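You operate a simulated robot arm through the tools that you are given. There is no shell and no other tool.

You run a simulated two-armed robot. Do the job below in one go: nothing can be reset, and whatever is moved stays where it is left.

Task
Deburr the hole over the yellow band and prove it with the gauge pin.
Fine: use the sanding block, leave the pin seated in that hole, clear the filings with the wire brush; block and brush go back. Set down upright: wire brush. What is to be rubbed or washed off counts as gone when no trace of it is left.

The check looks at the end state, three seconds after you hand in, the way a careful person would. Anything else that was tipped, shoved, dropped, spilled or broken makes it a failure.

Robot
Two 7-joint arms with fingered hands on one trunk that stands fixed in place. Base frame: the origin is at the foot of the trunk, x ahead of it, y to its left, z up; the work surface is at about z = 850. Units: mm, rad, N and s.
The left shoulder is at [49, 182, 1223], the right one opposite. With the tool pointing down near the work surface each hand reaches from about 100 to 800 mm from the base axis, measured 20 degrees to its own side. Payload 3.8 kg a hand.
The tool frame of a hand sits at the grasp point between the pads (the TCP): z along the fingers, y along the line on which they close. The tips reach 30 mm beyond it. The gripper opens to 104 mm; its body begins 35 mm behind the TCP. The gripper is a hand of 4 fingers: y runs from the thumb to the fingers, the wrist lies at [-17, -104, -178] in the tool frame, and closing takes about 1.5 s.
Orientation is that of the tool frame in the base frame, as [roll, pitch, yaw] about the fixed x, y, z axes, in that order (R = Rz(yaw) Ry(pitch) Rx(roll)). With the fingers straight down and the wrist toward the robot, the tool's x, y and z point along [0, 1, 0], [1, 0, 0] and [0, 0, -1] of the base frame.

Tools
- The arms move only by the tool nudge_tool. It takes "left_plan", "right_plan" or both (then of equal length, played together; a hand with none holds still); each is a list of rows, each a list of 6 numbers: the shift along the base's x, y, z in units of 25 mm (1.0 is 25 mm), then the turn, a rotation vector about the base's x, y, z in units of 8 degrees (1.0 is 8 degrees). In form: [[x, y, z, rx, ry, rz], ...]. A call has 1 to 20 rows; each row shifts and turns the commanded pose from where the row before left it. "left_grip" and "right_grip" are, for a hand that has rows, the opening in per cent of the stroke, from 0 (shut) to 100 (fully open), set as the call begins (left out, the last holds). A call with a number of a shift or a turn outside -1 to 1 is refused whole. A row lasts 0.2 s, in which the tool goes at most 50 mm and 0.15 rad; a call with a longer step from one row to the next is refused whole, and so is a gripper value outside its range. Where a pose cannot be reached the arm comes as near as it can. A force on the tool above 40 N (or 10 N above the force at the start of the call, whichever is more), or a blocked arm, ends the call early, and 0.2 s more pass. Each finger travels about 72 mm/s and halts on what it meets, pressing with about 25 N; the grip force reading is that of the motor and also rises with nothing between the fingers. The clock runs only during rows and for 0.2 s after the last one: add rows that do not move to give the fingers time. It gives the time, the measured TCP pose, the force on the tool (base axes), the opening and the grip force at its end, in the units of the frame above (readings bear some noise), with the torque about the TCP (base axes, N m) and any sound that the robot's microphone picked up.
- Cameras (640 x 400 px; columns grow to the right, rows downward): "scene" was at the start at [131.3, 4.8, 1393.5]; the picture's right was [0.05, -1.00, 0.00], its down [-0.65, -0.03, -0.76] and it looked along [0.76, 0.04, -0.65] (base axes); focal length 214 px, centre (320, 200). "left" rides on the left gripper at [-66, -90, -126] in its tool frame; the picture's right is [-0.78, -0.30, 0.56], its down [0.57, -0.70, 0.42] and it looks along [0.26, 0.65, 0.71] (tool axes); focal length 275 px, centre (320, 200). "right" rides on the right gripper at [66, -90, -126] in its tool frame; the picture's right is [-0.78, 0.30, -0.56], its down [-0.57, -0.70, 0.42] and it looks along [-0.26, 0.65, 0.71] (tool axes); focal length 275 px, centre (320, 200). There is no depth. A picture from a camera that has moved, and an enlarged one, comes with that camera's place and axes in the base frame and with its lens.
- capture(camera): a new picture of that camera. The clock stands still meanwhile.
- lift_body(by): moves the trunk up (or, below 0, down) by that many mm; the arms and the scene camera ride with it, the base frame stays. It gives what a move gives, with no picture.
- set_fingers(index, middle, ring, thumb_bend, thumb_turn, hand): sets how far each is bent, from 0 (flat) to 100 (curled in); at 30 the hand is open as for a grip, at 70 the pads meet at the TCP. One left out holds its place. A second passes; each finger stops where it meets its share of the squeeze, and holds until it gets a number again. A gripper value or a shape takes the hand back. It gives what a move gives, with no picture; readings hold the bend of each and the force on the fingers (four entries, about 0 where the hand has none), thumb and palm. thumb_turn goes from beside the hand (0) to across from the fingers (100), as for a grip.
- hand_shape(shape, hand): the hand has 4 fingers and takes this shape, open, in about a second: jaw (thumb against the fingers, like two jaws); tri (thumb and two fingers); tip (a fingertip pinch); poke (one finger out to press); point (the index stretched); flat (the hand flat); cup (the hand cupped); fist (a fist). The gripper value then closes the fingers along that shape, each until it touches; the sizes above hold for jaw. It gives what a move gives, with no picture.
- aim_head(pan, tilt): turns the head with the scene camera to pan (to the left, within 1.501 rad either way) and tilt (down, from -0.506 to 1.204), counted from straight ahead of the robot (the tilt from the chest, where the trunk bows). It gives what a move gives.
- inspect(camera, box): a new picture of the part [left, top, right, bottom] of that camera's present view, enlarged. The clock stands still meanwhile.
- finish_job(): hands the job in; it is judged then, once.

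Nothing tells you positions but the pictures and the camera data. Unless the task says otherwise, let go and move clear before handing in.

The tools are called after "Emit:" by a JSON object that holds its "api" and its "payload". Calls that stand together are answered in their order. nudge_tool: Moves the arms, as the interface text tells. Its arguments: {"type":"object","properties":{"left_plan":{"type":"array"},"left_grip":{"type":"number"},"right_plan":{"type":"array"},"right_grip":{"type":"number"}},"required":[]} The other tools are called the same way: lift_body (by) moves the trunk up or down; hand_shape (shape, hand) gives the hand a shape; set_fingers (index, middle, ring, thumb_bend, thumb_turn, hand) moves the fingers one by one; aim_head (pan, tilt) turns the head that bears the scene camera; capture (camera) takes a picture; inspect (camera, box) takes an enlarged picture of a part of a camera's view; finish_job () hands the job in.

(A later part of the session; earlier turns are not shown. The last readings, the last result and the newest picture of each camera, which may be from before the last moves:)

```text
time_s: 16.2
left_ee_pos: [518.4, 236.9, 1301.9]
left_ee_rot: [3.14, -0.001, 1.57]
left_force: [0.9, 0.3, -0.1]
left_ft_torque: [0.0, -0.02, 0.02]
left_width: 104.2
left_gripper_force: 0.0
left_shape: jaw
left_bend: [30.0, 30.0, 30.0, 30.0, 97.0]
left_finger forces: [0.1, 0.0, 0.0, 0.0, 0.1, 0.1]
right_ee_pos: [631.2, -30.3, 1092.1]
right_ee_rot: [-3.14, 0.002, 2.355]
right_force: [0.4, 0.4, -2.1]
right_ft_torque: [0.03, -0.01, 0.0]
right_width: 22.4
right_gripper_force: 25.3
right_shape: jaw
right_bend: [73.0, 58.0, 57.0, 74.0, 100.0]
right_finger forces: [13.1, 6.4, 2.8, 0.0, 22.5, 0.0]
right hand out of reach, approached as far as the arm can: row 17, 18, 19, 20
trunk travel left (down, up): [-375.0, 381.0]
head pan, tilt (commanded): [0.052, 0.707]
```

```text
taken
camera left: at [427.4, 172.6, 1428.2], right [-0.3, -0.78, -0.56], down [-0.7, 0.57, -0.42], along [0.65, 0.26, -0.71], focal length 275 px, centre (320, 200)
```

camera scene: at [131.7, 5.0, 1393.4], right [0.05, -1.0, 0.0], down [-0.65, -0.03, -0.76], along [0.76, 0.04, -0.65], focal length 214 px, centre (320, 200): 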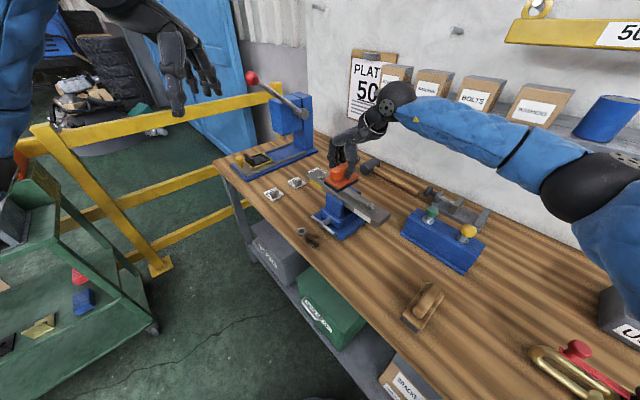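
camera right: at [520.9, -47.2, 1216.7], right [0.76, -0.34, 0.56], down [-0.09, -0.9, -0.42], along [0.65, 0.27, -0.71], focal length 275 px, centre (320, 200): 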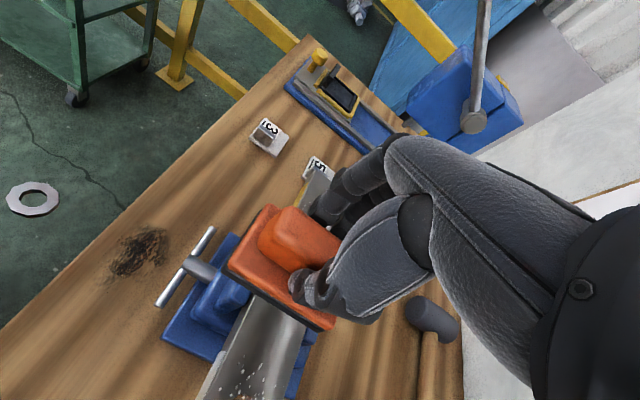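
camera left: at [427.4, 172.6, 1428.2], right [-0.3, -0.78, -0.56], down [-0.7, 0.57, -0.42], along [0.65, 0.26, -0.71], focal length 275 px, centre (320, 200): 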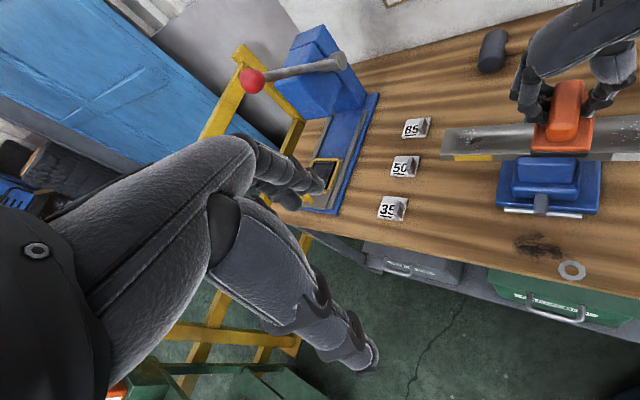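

The right arm ran out of reach at the present yaw of 45°. I'll raise the trunk 100 mm and turn the hand toward the arm's own bearing (about 17°), which brings the wrist nearer the shoulder. I also notice the washer's parallax puts it in mid-air near (494, 70, 980), so I'll look at it closely and stay clear of it.

Emit:
{"api": "lift_body", "payload": {"by": 100}}

Emit:
{"api": "inspect", "payload": {"camera": "right", "box": [0, 150, 120, 250]}}

Emit:
{"api": "inspect", "payload": {"camera": "scene", "box": [260, 180, 360, 280]}}

```text
time_s: 17.5
left_ee_pos: [517.7, 237.4, 1401.8]
left_ee_rot: [-3.139, 0.0, 1.572]
left_force: [1.4, 0.4, 0.0]
left_ft_torque: [0.0, -0.03, 0.03]
left_width: 103.8
left_gripper_force: 0.0
left_shape: jaw
left_bend: [30.0, 30.0, 30.0, 30.0, 97.0]
left_finger forces: [0.0, 0.0, 0.0, 0.0, 0.1, 0.0]
right_ee_pos: [621.8, -32.0, 1213.6]
right_ee_rot: [3.118, 0.026, 2.354]
right_force: [-0.7, 0.1, -2.7]
right_ft_torque: [0.03, -0.01, 0.02]
right_width: 22.9
right_gripper_force: 24.8
right_shape: jaw
right_bend: [73.0, 58.0, 57.0, 74.0, 100.0]
right_finger forces: [13.0, 6.4, 2.9, 0.0, 22.6, 0.0]
trunk travel left (down, up): [-475.0, 281.0]
head pan, tilt (commanded): [0.052, 0.707]
```

```text
4.00 times, centred on (60, 200) of right
camera zoom: at [505.5, -47.9, 1334.9], right [0.74, -0.34, 0.58], down [-0.08, -0.9, -0.43], along [0.67, 0.27, -0.69], focal length 1101 px, centre (1360, 200)
```

zoom: 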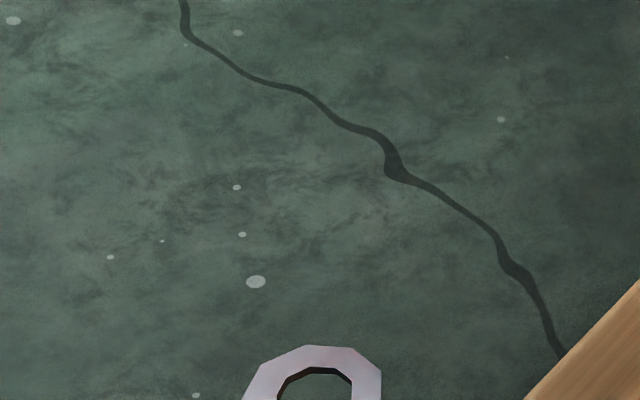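

```text
4.00 times, centred on (310, 230) of scene
camera zoom: at [109.9, 5.0, 1494.0], right [0.05, -1.0, 0.0], down [-0.65, -0.03, -0.76], along [0.76, 0.04, -0.65], focal length 858 px, centre (360, 80)
```

zoom: 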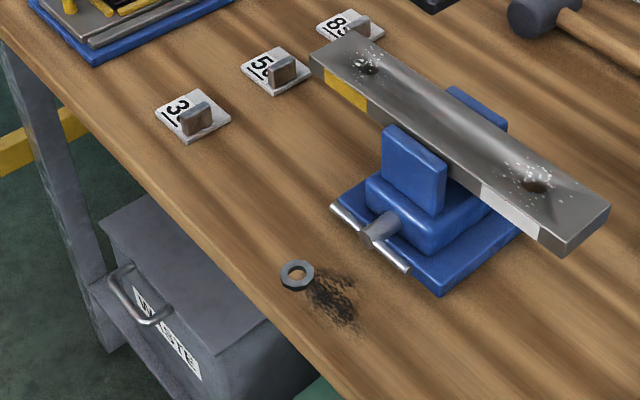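

The washer does hang in mid-air, at about (492, 70, 980), so I'll keep everything away from it. Now I'll turn the hand to the easier bearing and see where the commanded pose settles.

Emit:
{"api": "nudge_tool", "payload": {"right_plan": [[0, 0, 0, 0, 0, -0.875], [0, 0, 0, 0, 0, -0.875], [0, 0, 0, 0, 0, -0.875], [0, 0, 0, 0, 0, -0.875], [0, 0, 0, 0, 0, 0]]}}

Emit:
{"api": "capture", "payload": {"camera": "scene"}}

```text
time_s: 18.7
left_ee_pos: [517.5, 237.2, 1402.3]
left_ee_rot: [3.141, 0.0, 1.572]
left_force: [-0.3, 0.3, -0.4]
left_ft_torque: [0.01, -0.01, 0.01]
left_width: 103.6
left_gripper_force: 0.1
left_shape: jaw
left_bend: [30.0, 30.0, 30.0, 30.0, 97.0]
left_finger forces: [0.0, 0.1, 0.0, 0.0, 0.0, 0.0]
right_ee_pos: [620.0, -30.3, 1214.3]
right_ee_rot: [3.115, 0.027, 1.862]
right_force: [-0.5, -0.9, -2.0]
right_ft_torque: [-0.01, 0.0, -0.05]
right_width: 23.0
right_gripper_force: 25.0
right_shape: jaw
right_bend: [73.0, 58.0, 57.0, 74.0, 100.0]
right_finger forces: [13.0, 6.4, 2.9, 0.0, 22.5, 0.1]
trunk travel left (down, up): [-475.0, 281.0]
head pan, tilt (commanded): [0.052, 0.707]
```

```text
taken
camera scene: at [109.5, 4.6, 1494.2], right [0.05, -1.0, 0.0], down [-0.65, -0.03, -0.76], along [0.76, 0.04, -0.65], focal length 214 px, centre (320, 200)
```

scene: 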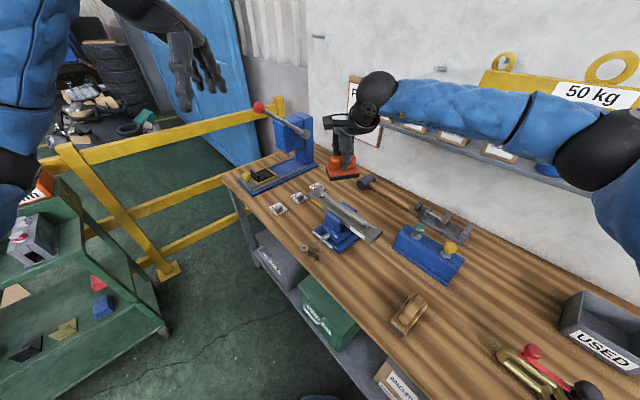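

Emit:
{"api": "nudge_tool", "payload": {"right_plan": [[0.634, 0.333, -0.709, 0.065, 0.119, 0], [0.634, 0.333, -0.709, 0.065, 0.119, 0], [0.634, 0.333, -0.709, 0, 0, 0], [0.634, 0.333, -0.709, 0, 0, 0], [0.634, 0.333, -0.709, 0, 0, 0], [0.634, 0.333, -0.709, 0, 0, 0], [0.634, 0.333, -0.709, 0, 0, 0], [0, 0, 0, 0, 0, 0], [0, 0, 0, 0, 0, 0]]}}

Emit:
{"api": "capture", "payload": {"camera": "right"}}

Emit:
{"api": "inspect", "payload": {"camera": "scene", "box": [280, 120, 400, 250]}}

Emit:
{"api": "capture", "payload": {"camera": "left"}}

```text
time_s: 20.7
left_ee_pos: [518.0, 237.3, 1404.2]
left_ee_rot: [-3.141, -0.001, 1.572]
left_force: [0.1, 0.6, 0.5]
left_ft_torque: [0.02, -0.03, 0.01]
left_width: 103.7
left_gripper_force: 0.0
left_shape: jaw
left_bend: [30.0, 30.0, 30.0, 30.0, 97.0]
left_finger forces: [0.1, 0.0, 0.0, 0.0, 0.0, 0.1]
right_ee_pos: [708.3, 13.4, 1116.2]
right_ee_rot: [3.14, -0.002, 1.866]
right_force: [0.1, -0.3, -2.8]
right_ft_torque: [0.03, 0.0, 0.02]
right_width: 22.9
right_gripper_force: 25.0
right_shape: jaw
right_bend: [73.0, 58.0, 58.0, 74.0, 100.0]
right_finger forces: [13.1, 6.3, 2.9, 0.0, 22.4, 0.0]
right hand out of reach, approached as far as the arm can: row 6, 7
trunk travel left (down, up): [-475.0, 281.0]
head pan, tilt (commanded): [0.052, 0.707]
```

```text
taken
camera right: at [602.7, 50.4, 1241.4], right [0.51, -0.66, 0.56], down [-0.51, -0.75, -0.42], along [0.7, -0.06, -0.71], focal length 275 px, centre (320, 200)
```

right: 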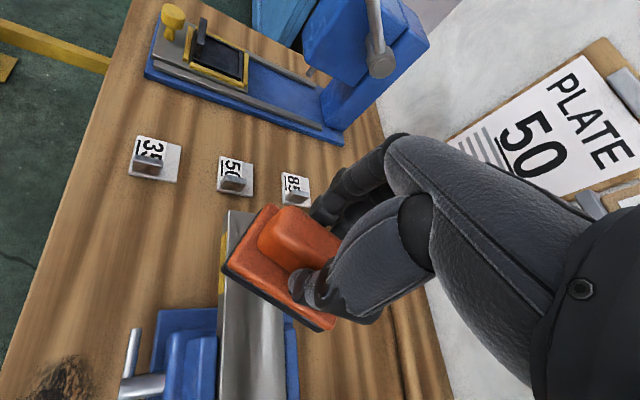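

```text
3.08 times, centred on (340, 185) of scene
camera zoom: at [109.5, 4.4, 1494.2], right [0.05, -1.0, 0.0], down [-0.65, -0.03, -0.76], along [0.76, 0.04, -0.65], focal length 660 px, centre (258, 246)
```

zoom: 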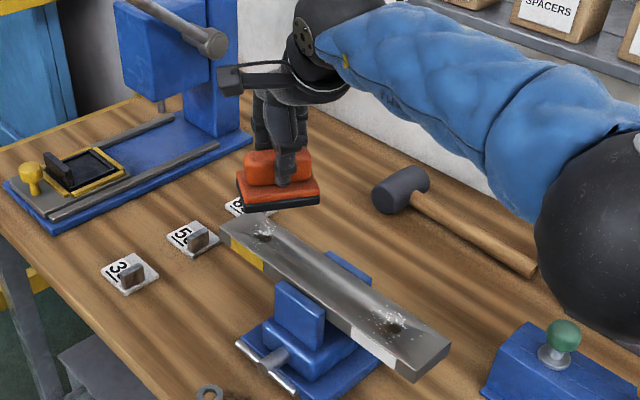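

```text
taken
camera left: at [427.3, 171.9, 1528.4], right [-0.3, -0.78, -0.56], down [-0.7, 0.57, -0.42], along [0.65, 0.27, -0.71], focal length 275 px, centre (320, 200)
```

left: 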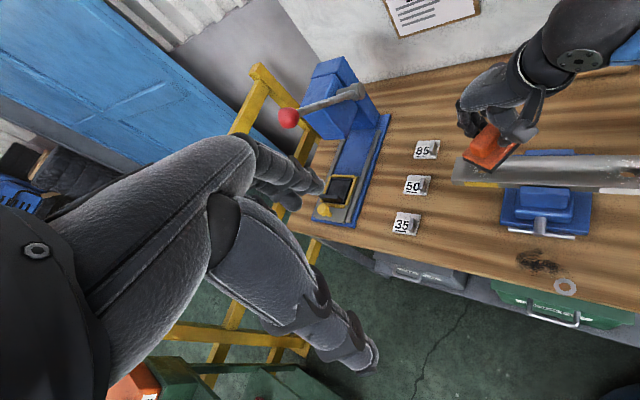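

I'm near the spot but the arm is at the edge of its reach at this height. Going lower should ease the wrist, so I'll descend here and then push forward.

Emit:
{"api": "nudge_tool", "payload": {"right_plan": [[0, 0, -0.6, 0, 0, 0], [0, 0, -0.8, 0, 0, 0], [0, 0, -0.8, 0, 0, 0], [0.4, 0.2, 0, 0, 0, 0], [0.4, 0.2, 0, 0, 0, 0], [0.2, 0.2, 0, 0, 0, 0], [0, 0, 0, 0, 0, 0]]}}

```text
time_s: 22.3
left_ee_pos: [517.2, 237.4, 1403.3]
left_ee_rot: [-3.141, 0.0, 1.571]
left_force: [-0.7, -0.2, -0.5]
left_ft_torque: [0.0, 0.02, -0.03]
left_width: 103.7
left_gripper_force: 0.0
left_shape: jaw
left_bend: [30.0, 30.0, 30.0, 30.0, 97.0]
left_finger forces: [0.0, 0.0, 0.1, 0.0, 0.1, 0.1]
right_ee_pos: [703.6, 12.3, 1061.4]
right_ee_rot: [-3.141, -0.002, 1.865]
right_force: [0.1, 0.0, -2.9]
right_ft_torque: [-0.03, 0.05, 0.03]
right_width: 22.8
right_gripper_force: 24.8
right_shape: jaw
right_bend: [73.0, 58.0, 58.0, 74.0, 100.0]
right_finger forces: [13.1, 6.3, 2.8, 0.0, 22.4, 0.1]
right hand out of reach, approached as far as the arm can: row 3, 4, 5, 6
trunk travel left (down, up): [-475.0, 281.0]
head pan, tilt (commanded): [0.052, 0.707]
```

The lower pose is now limited by arm length: the trunk drew back as it rose. I'll back off, raise the hand and lower the trunk to see whether the shoulders come forward.

Emit:
{"api": "nudge_tool", "payload": {"right_plan": [[-0.5, -0.2, 0.6, 0, 0, 0], [-0.6, -0.3, 0.8, 0, 0, 0], [-0.8, -0.4, 0.9, 0, 0, 0], [-0.8, -0.4, 0.9, 0, 0, 0], [-0.8, -0.4, 0.9, 0, 0, 0], [-0.8, -0.4, 0.9, 0, 0, 0], [-0.8, -0.4, 0.9, 0, 0, 0], [-0.5, -0.2, 0.9, 0, 0, 0], [0, 0, 0.9, 0, 0, 0], [0, 0, 0.9, 0, 0, 0], [0, 0, 0, 0, 0, 0]]}}

Emit:
{"api": "lift_body", "payload": {"by": -100}}

Emit:
{"api": "capture", "payload": {"camera": "scene"}}

```text
time_s: 24.7
left_ee_pos: [517.6, 237.5, 1403.0]
left_ee_rot: [-3.14, 0.001, 1.571]
left_force: [-0.3, 0.0, -0.4]
left_ft_torque: [-0.02, -0.04, 0.02]
left_width: 103.6
left_gripper_force: 0.1
left_shape: jaw
left_bend: [30.0, 30.0, 30.0, 30.0, 97.0]
left_finger forces: [0.0, 0.0, 0.0, 0.0, 0.1, 0.1]
right_ee_pos: [564.2, -55.6, 1273.2]
right_ee_rot: [-3.141, -0.001, 1.866]
right_force: [0.2, 0.3, -1.5]
right_ft_torque: [0.01, -0.01, 0.0]
right_width: 22.7
right_gripper_force: 25.2
right_shape: jaw
right_bend: [73.0, 59.0, 58.0, 74.0, 100.0]
right_finger forces: [13.0, 6.3, 2.9, 0.1, 22.2, 0.1]
trunk travel left (down, up): [-475.0, 281.0]
head pan, tilt (commanded): [0.052, 0.707]
```

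```text
time_s: 26.1
left_ee_pos: [516.8, 238.8, 1303.6]
left_ee_rot: [-3.141, 0.0, 1.572]
left_force: [-0.9, -0.6, 0.0]
left_ft_torque: [0.01, -0.02, -0.01]
left_width: 103.7
left_gripper_force: 0.1
left_shape: jaw
left_bend: [30.0, 30.0, 30.0, 30.0, 97.0]
left_finger forces: [0.0, 0.0, 0.0, 0.0, 0.0, 0.0]
right_ee_pos: [563.0, -54.9, 1176.7]
right_ee_rot: [3.141, -0.002, 1.866]
right_force: [-0.9, -0.2, -1.5]
right_ft_torque: [0.03, -0.06, -0.02]
right_width: 22.4
right_gripper_force: 24.8
right_shape: jaw
right_bend: [73.0, 59.0, 58.0, 74.0, 100.0]
right_finger forces: [13.0, 6.2, 2.9, 0.1, 22.2, 0.1]
trunk travel left (down, up): [-375.0, 381.0]
head pan, tilt (commanded): [0.052, 0.707]
```

```text
taken
camera scene: at [131.1, 4.8, 1393.7], right [0.05, -1.0, 0.0], down [-0.65, -0.03, -0.76], along [0.76, 0.04, -0.65], focal length 214 px, centre (320, 200)
```

scene: 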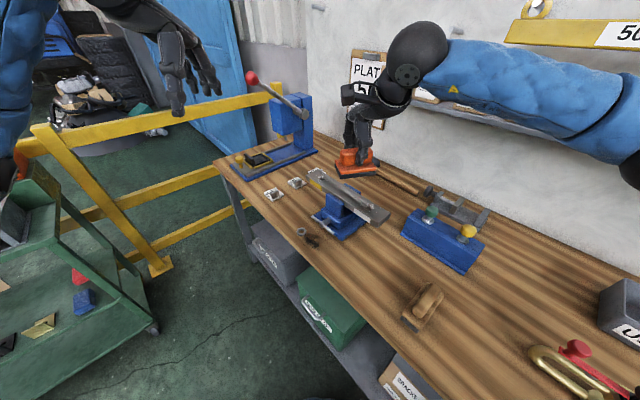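

Emit:
{"api": "lift_body", "payload": {"by": -80}}

Emit:
{"api": "capture", "payload": {"camera": "scene"}}

```text
time_s: 27.2
left_ee_pos: [516.8, 237.4, 1223.3]
left_ee_rot: [3.139, 0.001, 1.571]
left_force: [-0.3, -0.1, -0.7]
left_ft_torque: [-0.01, -0.04, -0.02]
left_width: 103.7
left_gripper_force: 0.1
left_shape: jaw
left_bend: [30.0, 30.0, 30.0, 30.0, 97.0]
left_finger forces: [0.1, 0.1, 0.0, 0.0, 0.0, 0.0]
right_ee_pos: [562.2, -55.2, 1096.2]
right_ee_rot: [3.141, 0.0, 1.864]
right_force: [0.2, 0.5, -2.0]
right_ft_torque: [-0.01, 0.02, -0.03]
right_width: 22.8
right_gripper_force: 24.9
right_shape: jaw
right_bend: [73.0, 59.0, 58.0, 74.0, 100.0]
right_finger forces: [12.9, 6.3, 2.9, 0.0, 22.3, 0.1]
trunk travel left (down, up): [-295.0, 461.0]
head pan, tilt (commanded): [0.052, 0.707]
```

```text
taken
camera scene: at [158.1, 4.9, 1312.6], right [0.05, -1.0, 0.0], down [-0.65, -0.03, -0.76], along [0.76, 0.04, -0.65], focal length 214 px, centre (320, 200)
```

scene: 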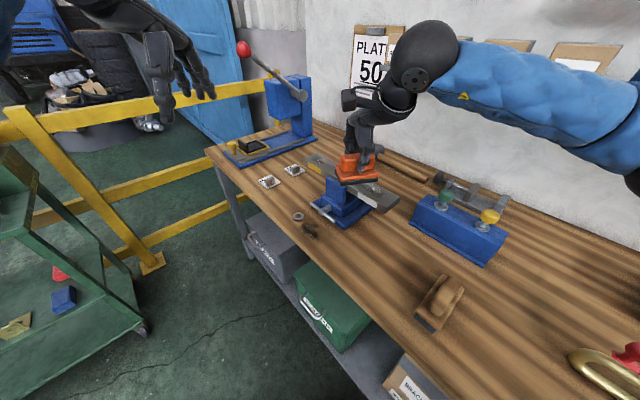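

Lowering the trunk 80 mm moved the shoulders forward about 27 mm, so I'll try reaching the hole again from here.

Emit:
{"api": "nudge_tool", "payload": {"right_plan": [[0.845, 0.415, -0.105, 0, 0, 0], [0.845, 0.415, -0.105, 0, 0, 0], [0.845, 0.415, -0.105, 0, 0, 0], [0.845, 0.415, -0.105, 0, 0, 0], [0.845, 0.415, -0.105, 0, 0, 0], [0.845, 0.415, -0.105, 0, 0, 0], [0.845, 0.415, -0.105, 0, 0, 0], [0.845, 0.415, -0.105, 0, 0, 0], [0, 0, 0, 0, 0, 0]]}}

Emit:
{"api": "capture", "payload": {"camera": "right"}}

Emit:
{"api": "inspect", "payload": {"camera": "scene", "box": [280, 100, 400, 220]}}

Emit:
{"api": "capture", "payload": {"camera": "left"}}

```text
time_s: 29.2
left_ee_pos: [519.1, 237.2, 1222.5]
left_ee_rot: [3.14, -0.004, 1.571]
left_force: [-0.9, -1.0, 0.6]
left_ft_torque: [0.01, -0.02, 0.0]
left_width: 103.6
left_gripper_force: 0.1
left_shape: jaw
left_bend: [30.0, 30.0, 30.0, 30.0, 97.0]
left_finger forces: [0.0, 0.0, 0.2, 0.0, 0.0, 0.1]
right_ee_pos: [730.9, 26.4, 1073.0]
right_ee_rot: [-3.141, -0.003, 1.866]
right_force: [-0.2, -1.0, -2.7]
right_ft_torque: [0.01, -0.02, -0.03]
right_width: 22.7
right_gripper_force: 24.3
right_shape: jaw
right_bend: [73.0, 59.0, 58.0, 74.0, 100.0]
right_finger forces: [13.4, 6.1, 2.8, 0.1, 22.2, 0.0]
trunk travel left (down, up): [-295.0, 461.0]
head pan, tilt (commanded): [0.052, 0.707]
```

```text
taken
camera right: at [626.1, 63.7, 1198.1], right [0.51, -0.66, 0.56], down [-0.5, -0.75, -0.43], along [0.7, -0.06, -0.71], focal length 275 px, centre (320, 200)
```

right: 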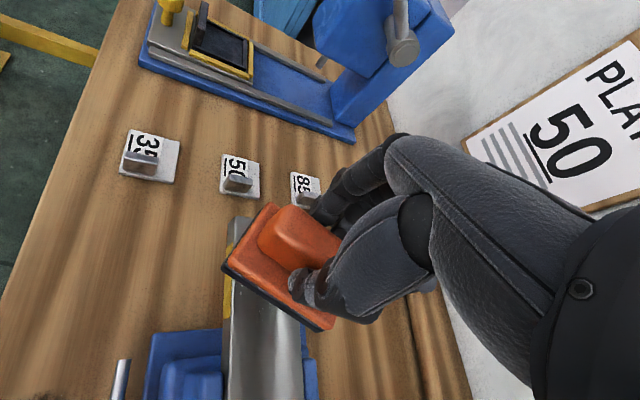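

```text
3.33 times, centred on (340, 160) of scene
camera zoom: at [159.2, 3.5, 1312.3], right [0.05, -1.0, 0.0], down [-0.65, -0.03, -0.76], along [0.76, 0.04, -0.65], focal length 715 px, centre (253, 333)
```

zoom: 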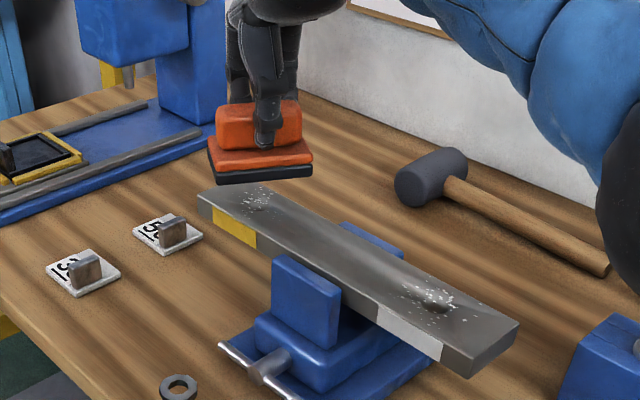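

```text
taken
camera left: at [427.6, 170.8, 1348.3], right [-0.3, -0.78, -0.56], down [-0.7, 0.57, -0.42], along [0.65, 0.27, -0.71], focal length 275 px, centre (320, 200)
```

left: 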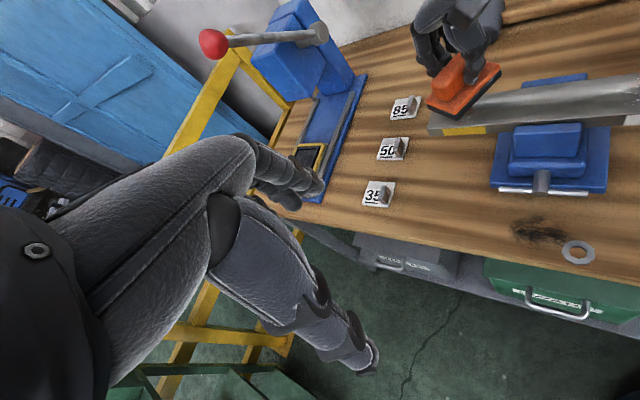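

The block is now right over the yellow-band hole. I'll lower it in small steps until the force shows contact.

Emit:
{"api": "nudge_tool", "payload": {"right_plan": [[0, 0, -0.5, 0, 0, 0], [0, 0, -0.5, 0, 0, 0], [0, 0, -0.2, 0, 0, 0], [0, 0, 0, 0, 0, 0]]}}

Emit:
{"api": "nudge_tool", "payload": {"right_plan": [[0, 0, -0.08, 0, 0, 0], [0, 0, -0.08, 0, 0, 0], [0, 0, -0.08, 0, 0, 0]]}}

Emit:
{"api": "inspect", "payload": {"camera": "left", "box": [400, 50, 520, 150]}}

```text
time_s: 30.2
left_ee_pos: [516.7, 237.6, 1222.3]
left_ee_rot: [-3.141, 0.001, 1.571]
left_force: [0.3, 0.5, 0.4]
left_ft_torque: [0.0, -0.01, 0.03]
left_width: 103.8
left_gripper_force: 0.1
left_shape: jaw
left_bend: [30.0, 30.0, 30.0, 30.0, 97.0]
left_finger forces: [0.1, 0.0, 0.1, 0.0, 0.1, 0.0]
right_ee_pos: [732.7, 27.4, 1044.3]
right_ee_rot: [3.14, 0.001, 1.865]
right_force: [-0.7, 0.0, -2.5]
right_ft_torque: [0.01, -0.01, -0.02]
right_width: 22.8
right_gripper_force: 24.8
right_shape: jaw
right_bend: [73.0, 59.0, 58.0, 74.0, 100.0]
right_finger forces: [13.2, 6.1, 2.8, 0.0, 22.2, 0.0]
trunk travel left (down, up): [-295.0, 461.0]
head pan, tilt (commanded): [0.052, 0.707]
```

```text
time_s: 31.0
left_ee_pos: [518.6, 237.7, 1223.4]
left_ee_rot: [3.142, 0.0, 1.572]
left_force: [0.0, 0.0, 1.2]
left_ft_torque: [-0.02, 0.02, 0.02]
left_width: 103.6
left_gripper_force: 0.1
left_shape: jaw
left_bend: [30.0, 30.0, 30.0, 30.0, 97.0]
left_finger forces: [0.0, 0.0, 0.0, 0.0, 0.0, 0.0]
right_ee_pos: [730.5, 27.8, 1037.4]
right_ee_rot: [-3.139, -0.002, 1.865]
right_force: [1.1, 0.2, -1.9]
right_ft_torque: [-0.01, 0.01, 0.03]
right_width: 22.8
right_gripper_force: 24.7
right_shape: jaw
right_bend: [73.0, 59.0, 58.0, 74.0, 100.0]
right_finger forces: [13.1, 6.1, 2.8, 0.0, 22.2, 0.0]
trunk travel left (down, up): [-295.0, 461.0]
head pan, tilt (commanded): [0.052, 0.707]
```

```text
4.00 times, centred on (460, 100) of left
camera zoom: at [427.4, 172.5, 1348.2], right [-0.3, -0.78, -0.56], down [-0.7, 0.57, -0.42], along [0.65, 0.26, -0.71], focal length 1101 px, centre (-240, 600)
```

zoom: 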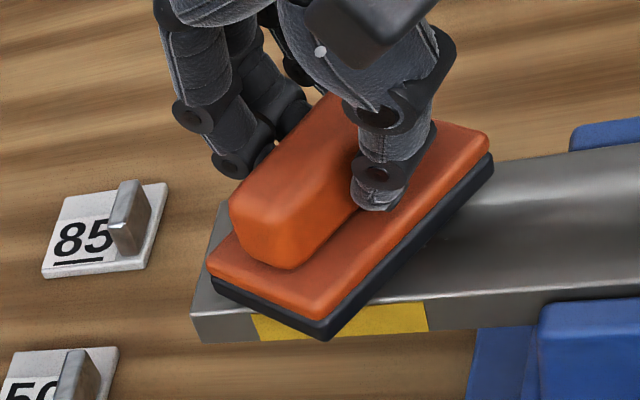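

Emit:
{"api": "nudge_tool", "payload": {"right_plan": [[0, 0, -0.05, 0, 0, 0], [0, 0, -0.05, 0, 0, 0]]}}

Emit:
{"api": "nudge_tool", "payload": {"right_plan": [[0, 0, -0.05, 0, 0, 0], [0, 0, -0.05, 0, 0, 0]]}}

```text
time_s: 31.6
left_ee_pos: [517.0, 238.2, 1222.8]
left_ee_rot: [-3.141, 0.0, 1.571]
left_force: [0.2, 0.1, -0.1]
left_ft_torque: [0.01, 0.0, 0.02]
left_width: 103.4
left_gripper_force: 0.2
left_shape: jaw
left_bend: [30.0, 30.0, 30.0, 30.0, 97.0]
left_finger forces: [0.0, 0.1, 0.0, 0.1, 0.0, 0.0]
right_ee_pos: [732.3, 28.5, 1035.1]
right_ee_rot: [-3.139, -0.001, 1.866]
right_force: [0.0, 0.4, -2.3]
right_ft_torque: [0.03, 0.03, 0.0]
right_width: 22.6
right_gripper_force: 24.8
right_shape: jaw
right_bend: [73.0, 59.0, 58.0, 74.0, 100.0]
right_finger forces: [13.2, 6.2, 2.8, 0.0, 22.2, 0.0]
trunk travel left (down, up): [-295.0, 461.0]
head pan, tilt (commanded): [0.052, 0.707]
```

```text
time_s: 32.2
left_ee_pos: [517.2, 238.8, 1222.2]
left_ee_rot: [-3.141, 0.001, 1.571]
left_force: [0.6, 0.1, -0.7]
left_ft_torque: [0.03, -0.02, -0.01]
left_width: 103.7
left_gripper_force: 0.1
left_shape: jaw
left_bend: [30.0, 30.0, 30.0, 30.0, 97.0]
left_finger forces: [0.1, 0.1, 0.0, 0.1, 0.1, 0.1]
right_ee_pos: [731.5, 29.6, 1033.2]
right_ee_rot: [3.142, -0.003, 1.866]
right_force: [0.2, 0.7, -2.3]
right_ft_torque: [0.03, 0.0, -0.02]
right_width: 22.7
right_gripper_force: 25.1
right_shape: jaw
right_bend: [73.0, 59.0, 58.0, 74.0, 100.0]
right_finger forces: [13.3, 6.1, 2.8, 0.1, 22.3, 0.0]
trunk travel left (down, up): [-295.0, 461.0]
head pan, tilt (commanded): [0.052, 0.707]
```

Emit:
{"api": "nudge_tool", "payload": {"right_plan": [[0, 0, -0.05, 0, 0, 0], [0, 0, -0.05, 0, 0, 0]]}}

Emit:
{"api": "nudge_tool", "payload": {"right_plan": [[0, 0, -0.05, 0, 0, 0], [0, 0, -0.05, 0, 0, 0]]}}

Emit:
{"api": "inspect", "payload": {"camera": "left", "box": [400, 60, 520, 160]}}

```text
time_s: 32.8
left_ee_pos: [517.4, 236.9, 1222.4]
left_ee_rot: [3.14, -0.001, 1.571]
left_force: [-0.4, -0.4, 0.5]
left_ft_torque: [0.01, 0.01, 0.0]
left_width: 103.7
left_gripper_force: 0.1
left_shape: jaw
left_bend: [30.0, 30.0, 30.0, 30.0, 97.0]
left_finger forces: [0.1, 0.1, 0.0, 0.0, 0.0, 0.0]
right_ee_pos: [733.0, 28.3, 1031.8]
right_ee_rot: [3.14, -0.002, 1.864]
right_force: [0.7, -0.8, 3.4]
right_ft_torque: [-0.01, -0.04, 0.04]
right_width: 23.0
right_gripper_force: 25.5
right_shape: jaw
right_bend: [73.0, 59.0, 58.0, 75.0, 100.0]
right_finger forces: [13.6, 6.6, 3.0, 0.0, 22.7, 0.0]
trunk travel left (down, up): [-295.0, 461.0]
head pan, tilt (commanded): [0.052, 0.707]
```

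```text
time_s: 33.4
left_ee_pos: [517.2, 238.5, 1223.9]
left_ee_rot: [-3.141, -0.001, 1.57]
left_force: [-0.4, -0.2, -0.1]
left_ft_torque: [-0.01, -0.01, 0.0]
left_width: 103.8
left_gripper_force: 0.1
left_shape: jaw
left_bend: [30.0, 30.0, 30.0, 30.0, 97.0]
left_finger forces: [0.0, 0.1, 0.0, 0.1, 0.0, 0.0]
right_ee_pos: [731.8, 27.6, 1031.4]
right_ee_rot: [3.136, 0.001, 1.866]
right_force: [4.0, -0.8, 14.3]
right_ft_torque: [-0.03, -0.16, -0.02]
right_width: 23.2
right_gripper_force: 24.6
right_shape: jaw
right_bend: [73.0, 58.0, 58.0, 75.0, 100.0]
right_finger forces: [16.1, 8.4, 3.9, 0.0, 23.9, 0.0]
trunk travel left (down, up): [-295.0, 461.0]
head pan, tilt (commanded): [0.052, 0.707]
```

```text
4.00 times, centred on (460, 110) of left
camera zoom: at [426.1, 172.2, 1348.9], right [-0.3, -0.78, -0.56], down [-0.7, 0.57, -0.42], along [0.65, 0.26, -0.71], focal length 1101 px, centre (-240, 560)
```

zoom: 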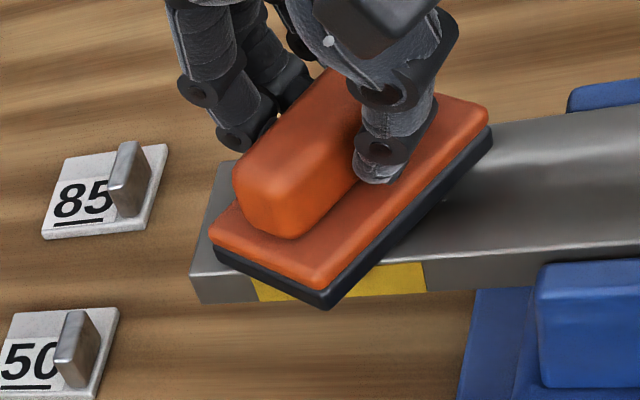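

There's contact at about 14 N with the sole on the bar, so the bar top is near z = 974. I'll rub back and forth along the bar with short strokes.

Emit:
{"api": "nudge_tool", "payload": {"right_plan": [[0.2, 0.2, 0, 0, 0, 0], [0.2, 0.2, 0, 0, 0, 0], [-0.2, -0.2, 0, 0, 0, 0], [-0.3, -0.3, 0, 0, 0, 0], [-0.3, -0.3, 0, 0, 0, 0], [-0.2, -0.2, 0, 0, 0, 0], [0.3, 0.3, 0, 0, 0, 0], [0.3, 0.3, 0, 0, 0, 0], [0.2, 0.2, 0, 0, 0, 0], [0.2, 0.2, 0, 0, 0, 0], [-0.3, -0.3, 0, 0, 0, 0], [-0.3, -0.3, 0, 0, 0, 0], [-0.2, -0.2, 0, 0, 0, 0], [-0.2, -0.2, 0, 0, 0, 0], [0.3, 0.3, 0, 0, 0, 0], [0.3, 0.3, 0, 0, 0, 0]]}}

Emit:
{"api": "inspect", "payload": {"camera": "left", "box": [400, 60, 520, 160]}}

```text
time_s: 36.8
left_ee_pos: [514.2, 236.5, 1222.6]
left_ee_rot: [3.139, 0.0, 1.57]
left_force: [-0.2, 0.6, 0.9]
left_ft_torque: [0.01, 0.0, 0.0]
left_width: 104.0
left_gripper_force: 0.0
left_shape: jaw
left_bend: [30.0, 30.0, 30.0, 30.0, 97.0]
left_finger forces: [0.1, 0.0, 0.0, 0.0, 0.1, 0.0]
right_ee_pos: [723.3, 20.3, 1030.5]
right_ee_rot: [3.139, 0.002, 1.864]
right_force: [-3.0, -4.8, 17.1]
right_ft_torque: [-0.13, 0.07, -0.01]
right_width: 24.5
right_gripper_force: 24.3
right_shape: jaw
right_bend: [74.0, 59.0, 59.0, 75.0, 100.0]
right_finger forces: [14.3, 7.3, 3.5, 0.1, 28.5, 0.1]
right hand out of reach, approached as far as the arm can: row 2
trunk travel left (down, up): [-295.0, 461.0]
head pan, tilt (commanded): [0.052, 0.707]
```

```text
4.00 times, centred on (460, 110) of left
camera zoom: at [424.5, 171.6, 1349.3], right [-0.3, -0.78, -0.56], down [-0.7, 0.57, -0.43], along [0.65, 0.26, -0.71], focal length 1101 px, centre (-240, 560)
```

zoom: 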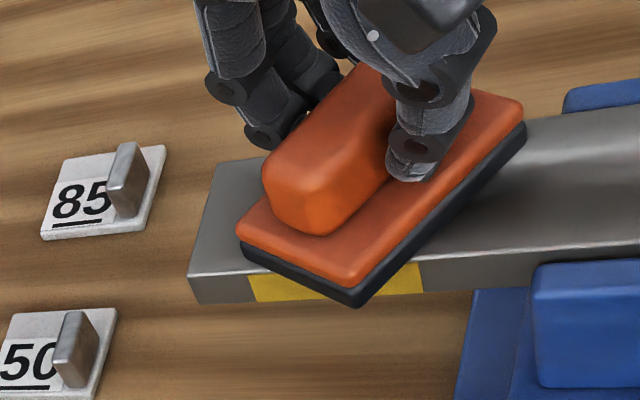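

Emit:
{"api": "nudge_tool", "payload": {"right_plan": [[0, 0, 0.4, 0, 0, 0], [0, 0, 0.8, 0, 0, 0], [0, 0, 0.9, 0, 0, 0], [0, 0, 0.9, 0, 0, 0], [-0.2, -0.2, 0.6, 0, 0, 0], [0, 0, 0, 0, 0, 0]]}}

Emit:
{"api": "inspect", "payload": {"camera": "left", "box": [400, 60, 520, 160]}}

Emit:
{"api": "inspect", "payload": {"camera": "scene", "box": [295, 140, 355, 190]}}

```text
time_s: 38.2
left_ee_pos: [517.5, 238.4, 1223.2]
left_ee_rot: [3.141, 0.0, 1.571]
left_force: [0.7, 0.2, 0.2]
left_ft_torque: [-0.03, 0.01, -0.06]
left_width: 103.4
left_gripper_force: 0.0
left_shape: jaw
left_bend: [30.0, 30.0, 30.0, 30.0, 97.0]
left_finger forces: [0.1, 0.1, 0.0, 0.1, 0.0, 0.1]
right_ee_pos: [723.4, 18.4, 1118.2]
right_ee_rot: [-3.14, 0.0, 1.864]
right_force: [-0.5, 0.4, -1.2]
right_ft_torque: [-0.03, -0.02, -0.02]
right_width: 23.7
right_gripper_force: 25.2
right_shape: jaw
right_bend: [73.0, 59.0, 59.0, 75.0, 100.0]
right_finger forces: [13.6, 6.6, 3.3, 0.0, 23.5, 0.0]
trunk travel left (down, up): [-295.0, 461.0]
head pan, tilt (commanded): [0.052, 0.707]
```

```text
4.00 times, centred on (460, 110) of left
camera zoom: at [427.3, 173.0, 1348.2], right [-0.3, -0.78, -0.56], down [-0.7, 0.57, -0.42], along [0.65, 0.26, -0.71], focal length 1101 px, centre (-240, 560)
```

zoom: 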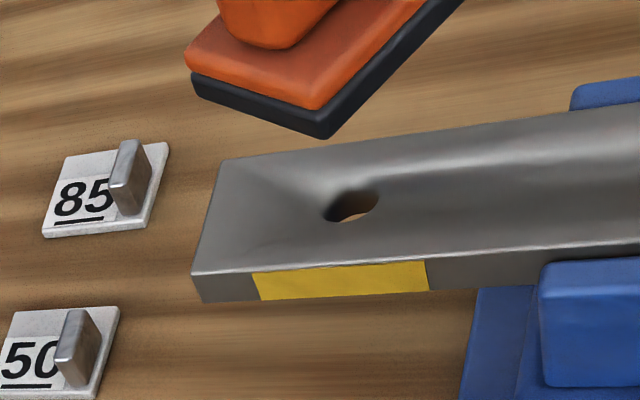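

```text
8.00 times, centred on (325, 165) of scene
camera zoom: at [158.9, 5.5, 1312.3], right [0.05, -1.0, 0.0], down [-0.65, -0.03, -0.76], along [0.76, 0.04, -0.65], focal length 1716 px, centre (280, 480)
```

zoom: 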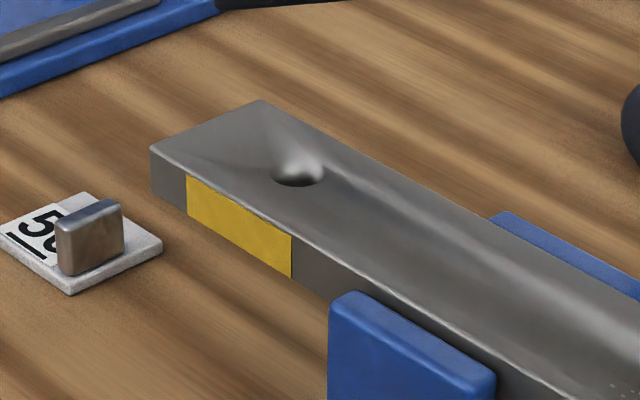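

The specks around the yellow-band hole look gone. I'll check at the highest zoom from both sides.

Emit:
{"api": "inspect", "payload": {"camera": "left", "box": [440, 85, 520, 135]}}

Emit:
{"api": "inspect", "payload": {"camera": "scene", "box": [310, 150, 345, 172]}}

Emit:
{"api": "capture", "payload": {"camera": "right"}}

Emit:
{"api": "inspect", "payload": {"camera": "scene", "box": [340, 165, 400, 215]}}

```text
8.00 times, centred on (480, 110) of left
camera zoom: at [427.3, 173.0, 1348.2], right [-0.3, -0.78, -0.56], down [-0.7, 0.57, -0.42], along [0.65, 0.26, -0.71], focal length 2202 px, centre (-960, 920)
```

zoom: 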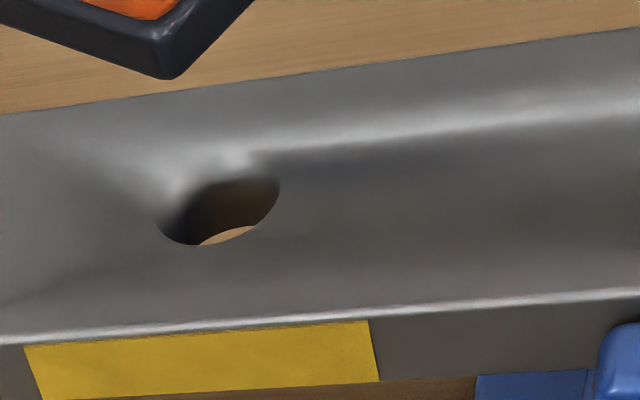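

```text
16.00 times, centred on (328, 161) of scene
camera zoom: at [158.9, 5.5, 1312.3], right [0.05, -1.0, 0.0], down [-0.65, -0.03, -0.76], along [0.76, 0.04, -0.65], focal length 3432 px, centre (200, 824)
```

zoom: 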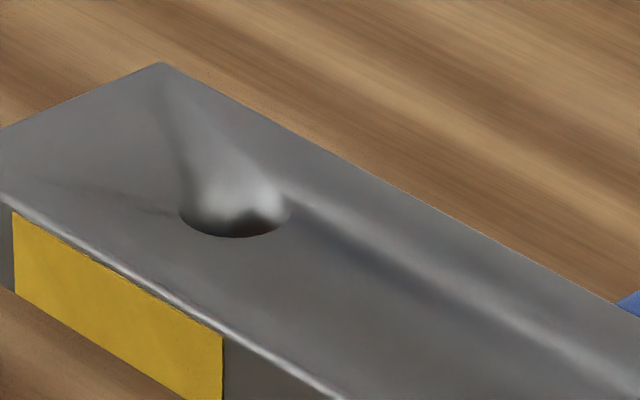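

```text
taken
camera right: at [617.4, 55.3, 1244.1], right [0.51, -0.66, 0.56], down [-0.51, -0.75, -0.42], along [0.7, -0.07, -0.71], focal length 275 px, centre (320, 200)
```

right: 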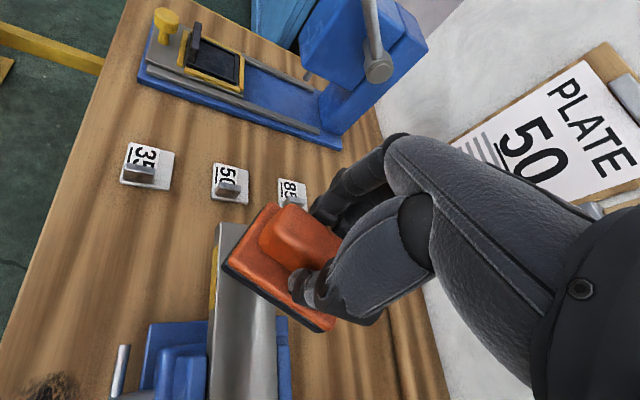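

```text
8.00 times, centred on (370, 190) of scene
camera zoom: at [158.9, 5.5, 1312.3], right [0.05, -1.0, 0.0], down [-0.65, -0.03, -0.76], along [0.76, 0.04, -0.65], focal length 1716 px, centre (-80, 280)
```

zoom: 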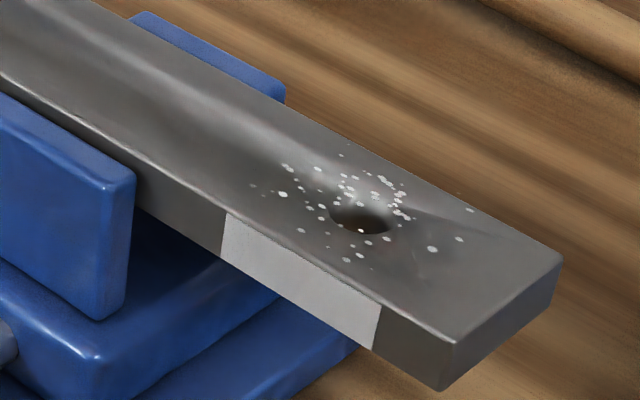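

The yellow-band hole is clean and the white-band hole is untouched. Now I'll carry the block back over its home spot, restoring the 45° yaw on the way.

Emit:
{"api": "nudge_tool", "payload": {"right_plan": [[-0.4, -0.225, 0, 0, 0, 0], [-0.84, -0.472, 0, 0, 0, 0.27], [-0.84, -0.472, 0, 0, 0, 0.27], [-0.84, -0.472, 0, 0, 0, 0.27], [-0.84, -0.472, 0, 0, 0, 0.27], [-0.84, -0.472, 0, 0, 0, 0.27], [-0.84, -0.472, 0, 0, 0, 0.27], [-0.84, -0.472, 0, 0, 0, 0.27], [-0.84, -0.472, 0, 0, 0, 0.27], [-0.84, -0.472, 0, 0, 0, 0.27], [-0.84, -0.472, 0, 0, 0, 0.27], [-0.84, -0.472, 0, 0, 0, 0.27], [-0.84, -0.472, 0, 0, 0, 0.27], [-0.84, -0.472, 0, 0, 0, 0.27], [0, 0, 0, 0, 0, 0], [0, 0, 0, 0, 0, 0]]}}

Emit:
{"api": "capture", "payload": {"camera": "right"}}

Emit:
{"api": "capture", "payload": {"camera": "scene"}}

```text
time_s: 41.6
left_ee_pos: [517.5, 237.2, 1222.6]
left_ee_rot: [-3.141, 0.0, 1.57]
left_force: [-0.2, 0.2, -0.1]
left_ft_torque: [0.03, 0.01, -0.03]
left_width: 103.6
left_gripper_force: 0.0
left_shape: jaw
left_bend: [30.0, 30.0, 30.0, 30.0, 97.0]
left_finger forces: [0.1, 0.0, 0.0, 0.0, 0.0, 0.0]
right_ee_pos: [438.9, -140.6, 1120.2]
right_ee_rot: [3.141, 0.0, 2.356]
right_force: [-0.8, 0.1, -2.8]
right_ft_torque: [0.0, -0.02, 0.0]
right_width: 23.4
right_gripper_force: 24.5
right_shape: jaw
right_bend: [73.0, 59.0, 59.0, 75.0, 100.0]
right_finger forces: [13.8, 6.5, 3.0, 0.0, 23.3, 0.0]
trunk travel left (down, up): [-295.0, 461.0]
head pan, tilt (commanded): [0.052, 0.707]
```

```text
taken
camera right: at [328.2, -157.8, 1244.6], right [0.76, -0.34, 0.56], down [-0.09, -0.9, -0.42], along [0.65, 0.27, -0.71], focal length 275 px, centre (320, 200)
```

right: 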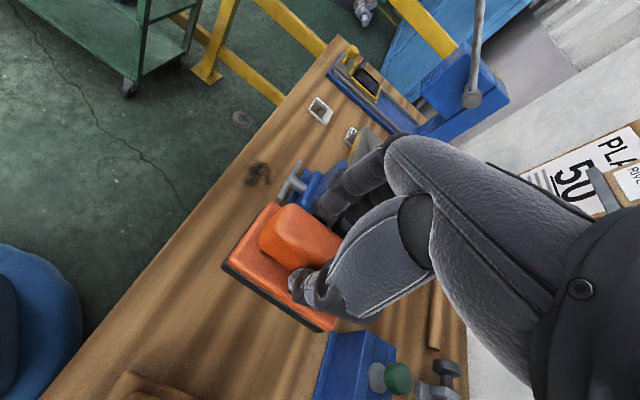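

```text
taken
camera scene: at [158.6, 4.6, 1312.4], right [0.05, -1.0, 0.0], down [-0.65, -0.03, -0.76], along [0.76, 0.04, -0.65], focal length 214 px, centre (320, 200)
```

scene: 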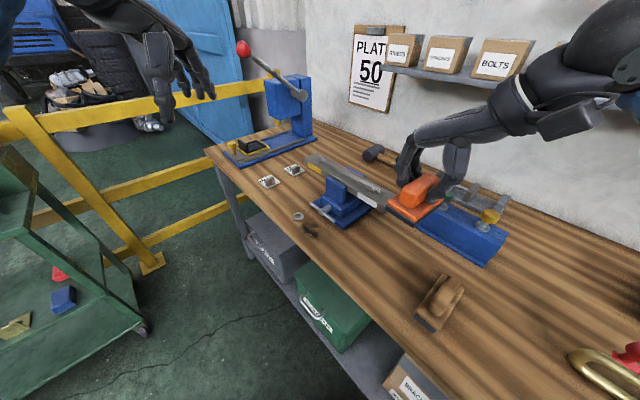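

I'm over the home spot, so I'll descend and then ease down until it touches the bench.

Emit:
{"api": "nudge_tool", "payload": {"right_plan": [[0, 0, -0.6, 0, 0, 0], [0, 0, -0.9, 0, 0, 0], [0, 0, -0.9, 0, 0, 0], [0, 0, -0.9, 0, 0, 0], [0, 0, -0.9, 0, 0, 0], [0, 0, -0.9, 0, 0, 0], [0, 0, -0.9, 0, 0, 0], [0, 0, -0.9, 0, 0, 0], [0, 0, -0.8, 0, 0, 0], [0, 0, -0.4, 0, 0, 0], [0, 0, 0, 0, 0, 0]]}}

Emit:
{"api": "nudge_tool", "payload": {"right_plan": [[0, 0, -0.06, 0, 0, 0], [0, 0, -0.06, 0, 0, 0], [0, 0, 0, 0, 0, 0]]}}

```text
time_s: 44.0
left_ee_pos: [516.9, 236.7, 1222.7]
left_ee_rot: [3.141, 0.001, 1.571]
left_force: [-0.3, -0.6, -0.3]
left_ft_torque: [-0.01, 0.01, 0.0]
left_width: 103.7
left_gripper_force: 0.2
left_shape: jaw
left_bend: [30.0, 30.0, 30.0, 30.0, 97.0]
left_finger forces: [0.0, 0.0, 0.1, 0.0, 0.0, 0.1]
right_ee_pos: [438.0, -141.0, 914.8]
right_ee_rot: [-3.141, -0.002, 2.356]
right_force: [-0.5, -0.1, -2.4]
right_ft_torque: [0.0, 0.02, -0.04]
right_width: 23.6
right_gripper_force: 24.9
right_shape: jaw
right_bend: [73.0, 59.0, 59.0, 75.0, 100.0]
right_finger forces: [13.5, 6.5, 3.0, 0.0, 23.1, 0.1]
trunk travel left (down, up): [-295.0, 461.0]
head pan, tilt (commanded): [0.052, 0.707]
```

```text
time_s: 44.8
left_ee_pos: [516.7, 237.6, 1222.1]
left_ee_rot: [-3.14, -0.001, 1.57]
left_force: [-0.3, -0.1, -0.1]
left_ft_torque: [0.0, -0.04, -0.01]
left_width: 103.6
left_gripper_force: 0.0
left_shape: jaw
left_bend: [30.0, 30.0, 30.0, 30.0, 97.0]
left_finger forces: [0.1, 0.0, 0.0, 0.0, 0.0, 0.1]
right_ee_pos: [438.9, -140.1, 911.2]
right_ee_rot: [-3.141, -0.003, 2.355]
right_force: [-0.2, -0.1, -2.5]
right_ft_torque: [-0.02, 0.0, 0.06]
right_width: 23.4
right_gripper_force: 25.4
right_shape: jaw
right_bend: [73.0, 59.0, 59.0, 75.0, 100.0]
right_finger forces: [13.7, 6.5, 2.9, 0.0, 23.1, 0.0]
trunk travel left (down, up): [-295.0, 461.0]
head pan, tilt (commanded): [0.052, 0.707]
```

Emit:
{"api": "nudge_tool", "payload": {"right_plan": [[0, 0, -0.05, 0, 0, 0], [0, 0, -0.05, 0, 0, 0], [0, 0, 0, 0, 0, 0]]}}

Emit:
{"api": "nudge_tool", "payload": {"right_plan": [[0, 0, -0.04, 0, 0, 0], [0, 0, -0.02, 0, 0, 0], [0, 0, 0, 0, 0, 0]]}}

Emit:
{"api": "inspect", "payload": {"camera": "scene", "box": [370, 230, 450, 300]}}

Emit:
{"api": "inspect", "payload": {"camera": "right", "box": [180, 180, 400, 350]}}

```text
time_s: 45.6
left_ee_pos: [516.5, 236.8, 1222.1]
left_ee_rot: [-3.14, -0.001, 1.57]
left_force: [-0.2, 0.2, -0.5]
left_ft_torque: [0.01, -0.03, -0.01]
left_width: 103.6
left_gripper_force: 0.2
left_shape: jaw
left_bend: [30.0, 30.0, 30.0, 30.0, 97.0]
left_finger forces: [0.0, 0.1, 0.0, 0.0, 0.0, 0.1]
right_ee_pos: [438.7, -141.6, 910.4]
right_ee_rot: [-3.141, -0.001, 2.355]
right_force: [-0.5, 0.0, -1.5]
right_ft_torque: [-0.02, 0.01, -0.03]
right_width: 23.6
right_gripper_force: 24.6
right_shape: jaw
right_bend: [73.0, 59.0, 59.0, 75.0, 100.0]
right_finger forces: [13.5, 6.5, 3.0, 0.0, 23.1, 0.0]
trunk travel left (down, up): [-295.0, 461.0]
head pan, tilt (commanded): [0.052, 0.707]
```

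```text
time_s: 46.4
left_ee_pos: [518.0, 239.1, 1222.3]
left_ee_rot: [3.141, 0.001, 1.571]
left_force: [-0.3, 0.1, 0.2]
left_ft_torque: [0.0, 0.0, -0.02]
left_width: 103.8
left_gripper_force: 0.1
left_shape: jaw
left_bend: [30.0, 30.0, 30.0, 30.0, 97.0]
left_finger forces: [0.0, 0.0, 0.0, 0.0, 0.0, 0.0]
right_ee_pos: [439.6, -140.6, 908.7]
right_ee_rot: [3.141, -0.002, 2.354]
right_force: [0.4, 0.5, -2.6]
right_ft_torque: [0.01, 0.0, 0.04]
right_width: 23.6
right_gripper_force: 24.8
right_shape: jaw
right_bend: [73.0, 59.0, 59.0, 75.0, 100.0]
right_finger forces: [13.6, 6.5, 2.9, 0.0, 23.1, 0.1]
trunk travel left (down, up): [-295.0, 461.0]
head pan, tilt (commanded): [0.052, 0.707]
```

```text
5.71 times, centred on (410, 265) of scene
camera zoom: at [158.8, 4.8, 1312.4], right [0.05, -1.0, 0.0], down [-0.65, -0.03, -0.76], along [0.76, 0.04, -0.65], focal length 1226 px, centre (-194, -171)
```

zoom: 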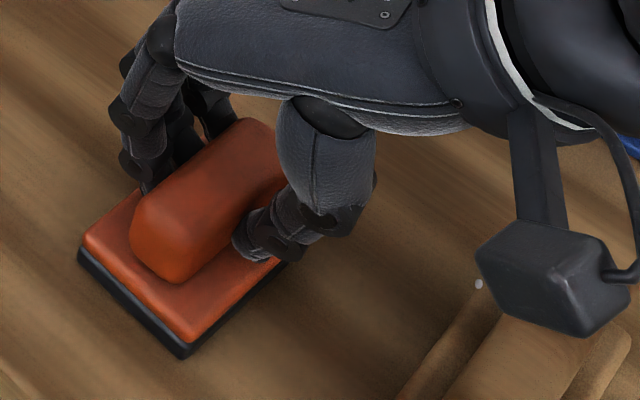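

```text
2.35 times, centred on (290, 265) of right
camera zoom: at [328.2, -158.1, 1033.7], right [0.76, -0.34, 0.56], down [-0.09, -0.9, -0.42], along [0.65, 0.27, -0.71], focal length 648 px, centre (391, 47)
```

zoom: 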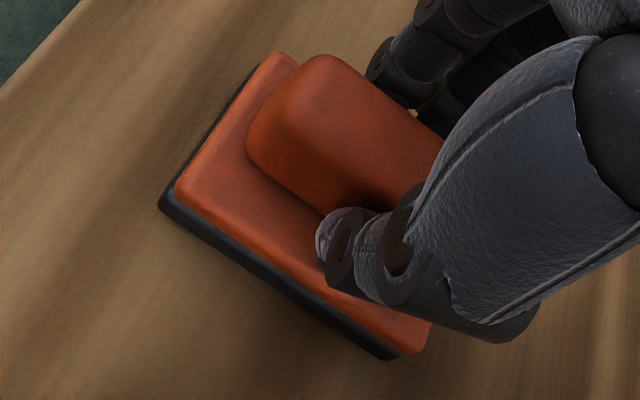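

Emit:
{"api": "nudge_tool", "payload": {"right_plan": [[0, 0, -0.04, 0, 0, 0], [0, 0, -0.04, 0, 0, 0], [0, 0, 0, 0, 0, 0]]}}

Emit:
{"api": "nudge_tool", "payload": {"right_plan": [[0, 0, -0.04, 0, 0, 0], [0, 0, 0, 0, 0, 0]]}}

Emit:
{"api": "nudge_tool", "payload": {"right_plan": [[0, 0, -0.04, 0, 0, 0], [0, 0, 0, 0, 0, 0]]}}

```text
time_s: 47.2
left_ee_pos: [518.1, 238.3, 1222.7]
left_ee_rot: [-3.141, 0.0, 1.57]
left_force: [-0.7, 0.1, -0.2]
left_ft_torque: [0.0, -0.02, 0.01]
left_width: 103.7
left_gripper_force: 0.1
left_shape: jaw
left_bend: [30.0, 30.0, 30.0, 30.0, 97.0]
left_finger forces: [0.1, 0.0, 0.1, 0.0, 0.0, 0.1]
right_ee_pos: [438.9, -140.6, 907.2]
right_ee_rot: [-3.141, -0.001, 2.355]
right_force: [0.6, -0.3, -1.8]
right_ft_torque: [0.04, 0.01, 0.01]
right_width: 23.7
right_gripper_force: 24.8
right_shape: jaw
right_bend: [73.0, 59.0, 59.0, 75.0, 100.0]
right_finger forces: [13.6, 6.6, 3.0, 0.0, 23.2, 0.0]
trunk travel left (down, up): [-295.0, 461.0]
head pan, tilt (commanded): [0.052, 0.707]
```

```text
time_s: 47.8
left_ee_pos: [517.6, 237.1, 1222.7]
left_ee_rot: [3.141, -0.001, 1.571]
left_force: [-0.1, -0.4, -0.2]
left_ft_torque: [-0.01, -0.01, -0.01]
left_width: 103.8
left_gripper_force: 0.1
left_shape: jaw
left_bend: [30.0, 30.0, 30.0, 30.0, 97.0]
left_finger forces: [0.0, 0.1, 0.0, 0.0, 0.1, 0.0]
right_ee_pos: [440.2, -141.9, 906.7]
right_ee_rot: [-3.141, -0.003, 2.355]
right_force: [-0.4, -0.6, 1.0]
right_ft_torque: [0.04, 0.01, -0.01]
right_width: 23.3
right_gripper_force: 25.4
right_shape: jaw
right_bend: [73.0, 59.0, 59.0, 75.0, 100.0]
right_finger forces: [13.5, 6.5, 2.9, 0.0, 23.7, 0.0]
trunk travel left (down, up): [-295.0, 461.0]
head pan, tilt (commanded): [0.052, 0.707]
```

```text
time_s: 48.4
left_ee_pos: [517.4, 238.7, 1222.4]
left_ee_rot: [3.142, 0.0, 1.571]
left_force: [0.4, 0.6, 0.5]
left_ft_torque: [0.02, -0.01, -0.02]
left_width: 103.8
left_gripper_force: 0.0
left_shape: jaw
left_bend: [30.0, 30.0, 30.0, 30.0, 97.0]
left_finger forces: [0.0, 0.1, 0.0, 0.1, 0.1, 0.0]
right_ee_pos: [439.1, -141.3, 906.5]
right_ee_rot: [3.139, 0.0, 2.356]
right_force: [1.6, -0.2, 4.9]
right_ft_torque: [0.02, -0.05, -0.02]
right_width: 23.5
right_gripper_force: 24.4
right_shape: jaw
right_bend: [73.0, 59.0, 59.0, 75.0, 100.0]
right_finger forces: [14.3, 6.8, 3.1, 0.0, 23.5, 0.0]
trunk travel left (down, up): [-295.0, 461.0]
head pan, tilt (commanded): [0.052, 0.707]
```

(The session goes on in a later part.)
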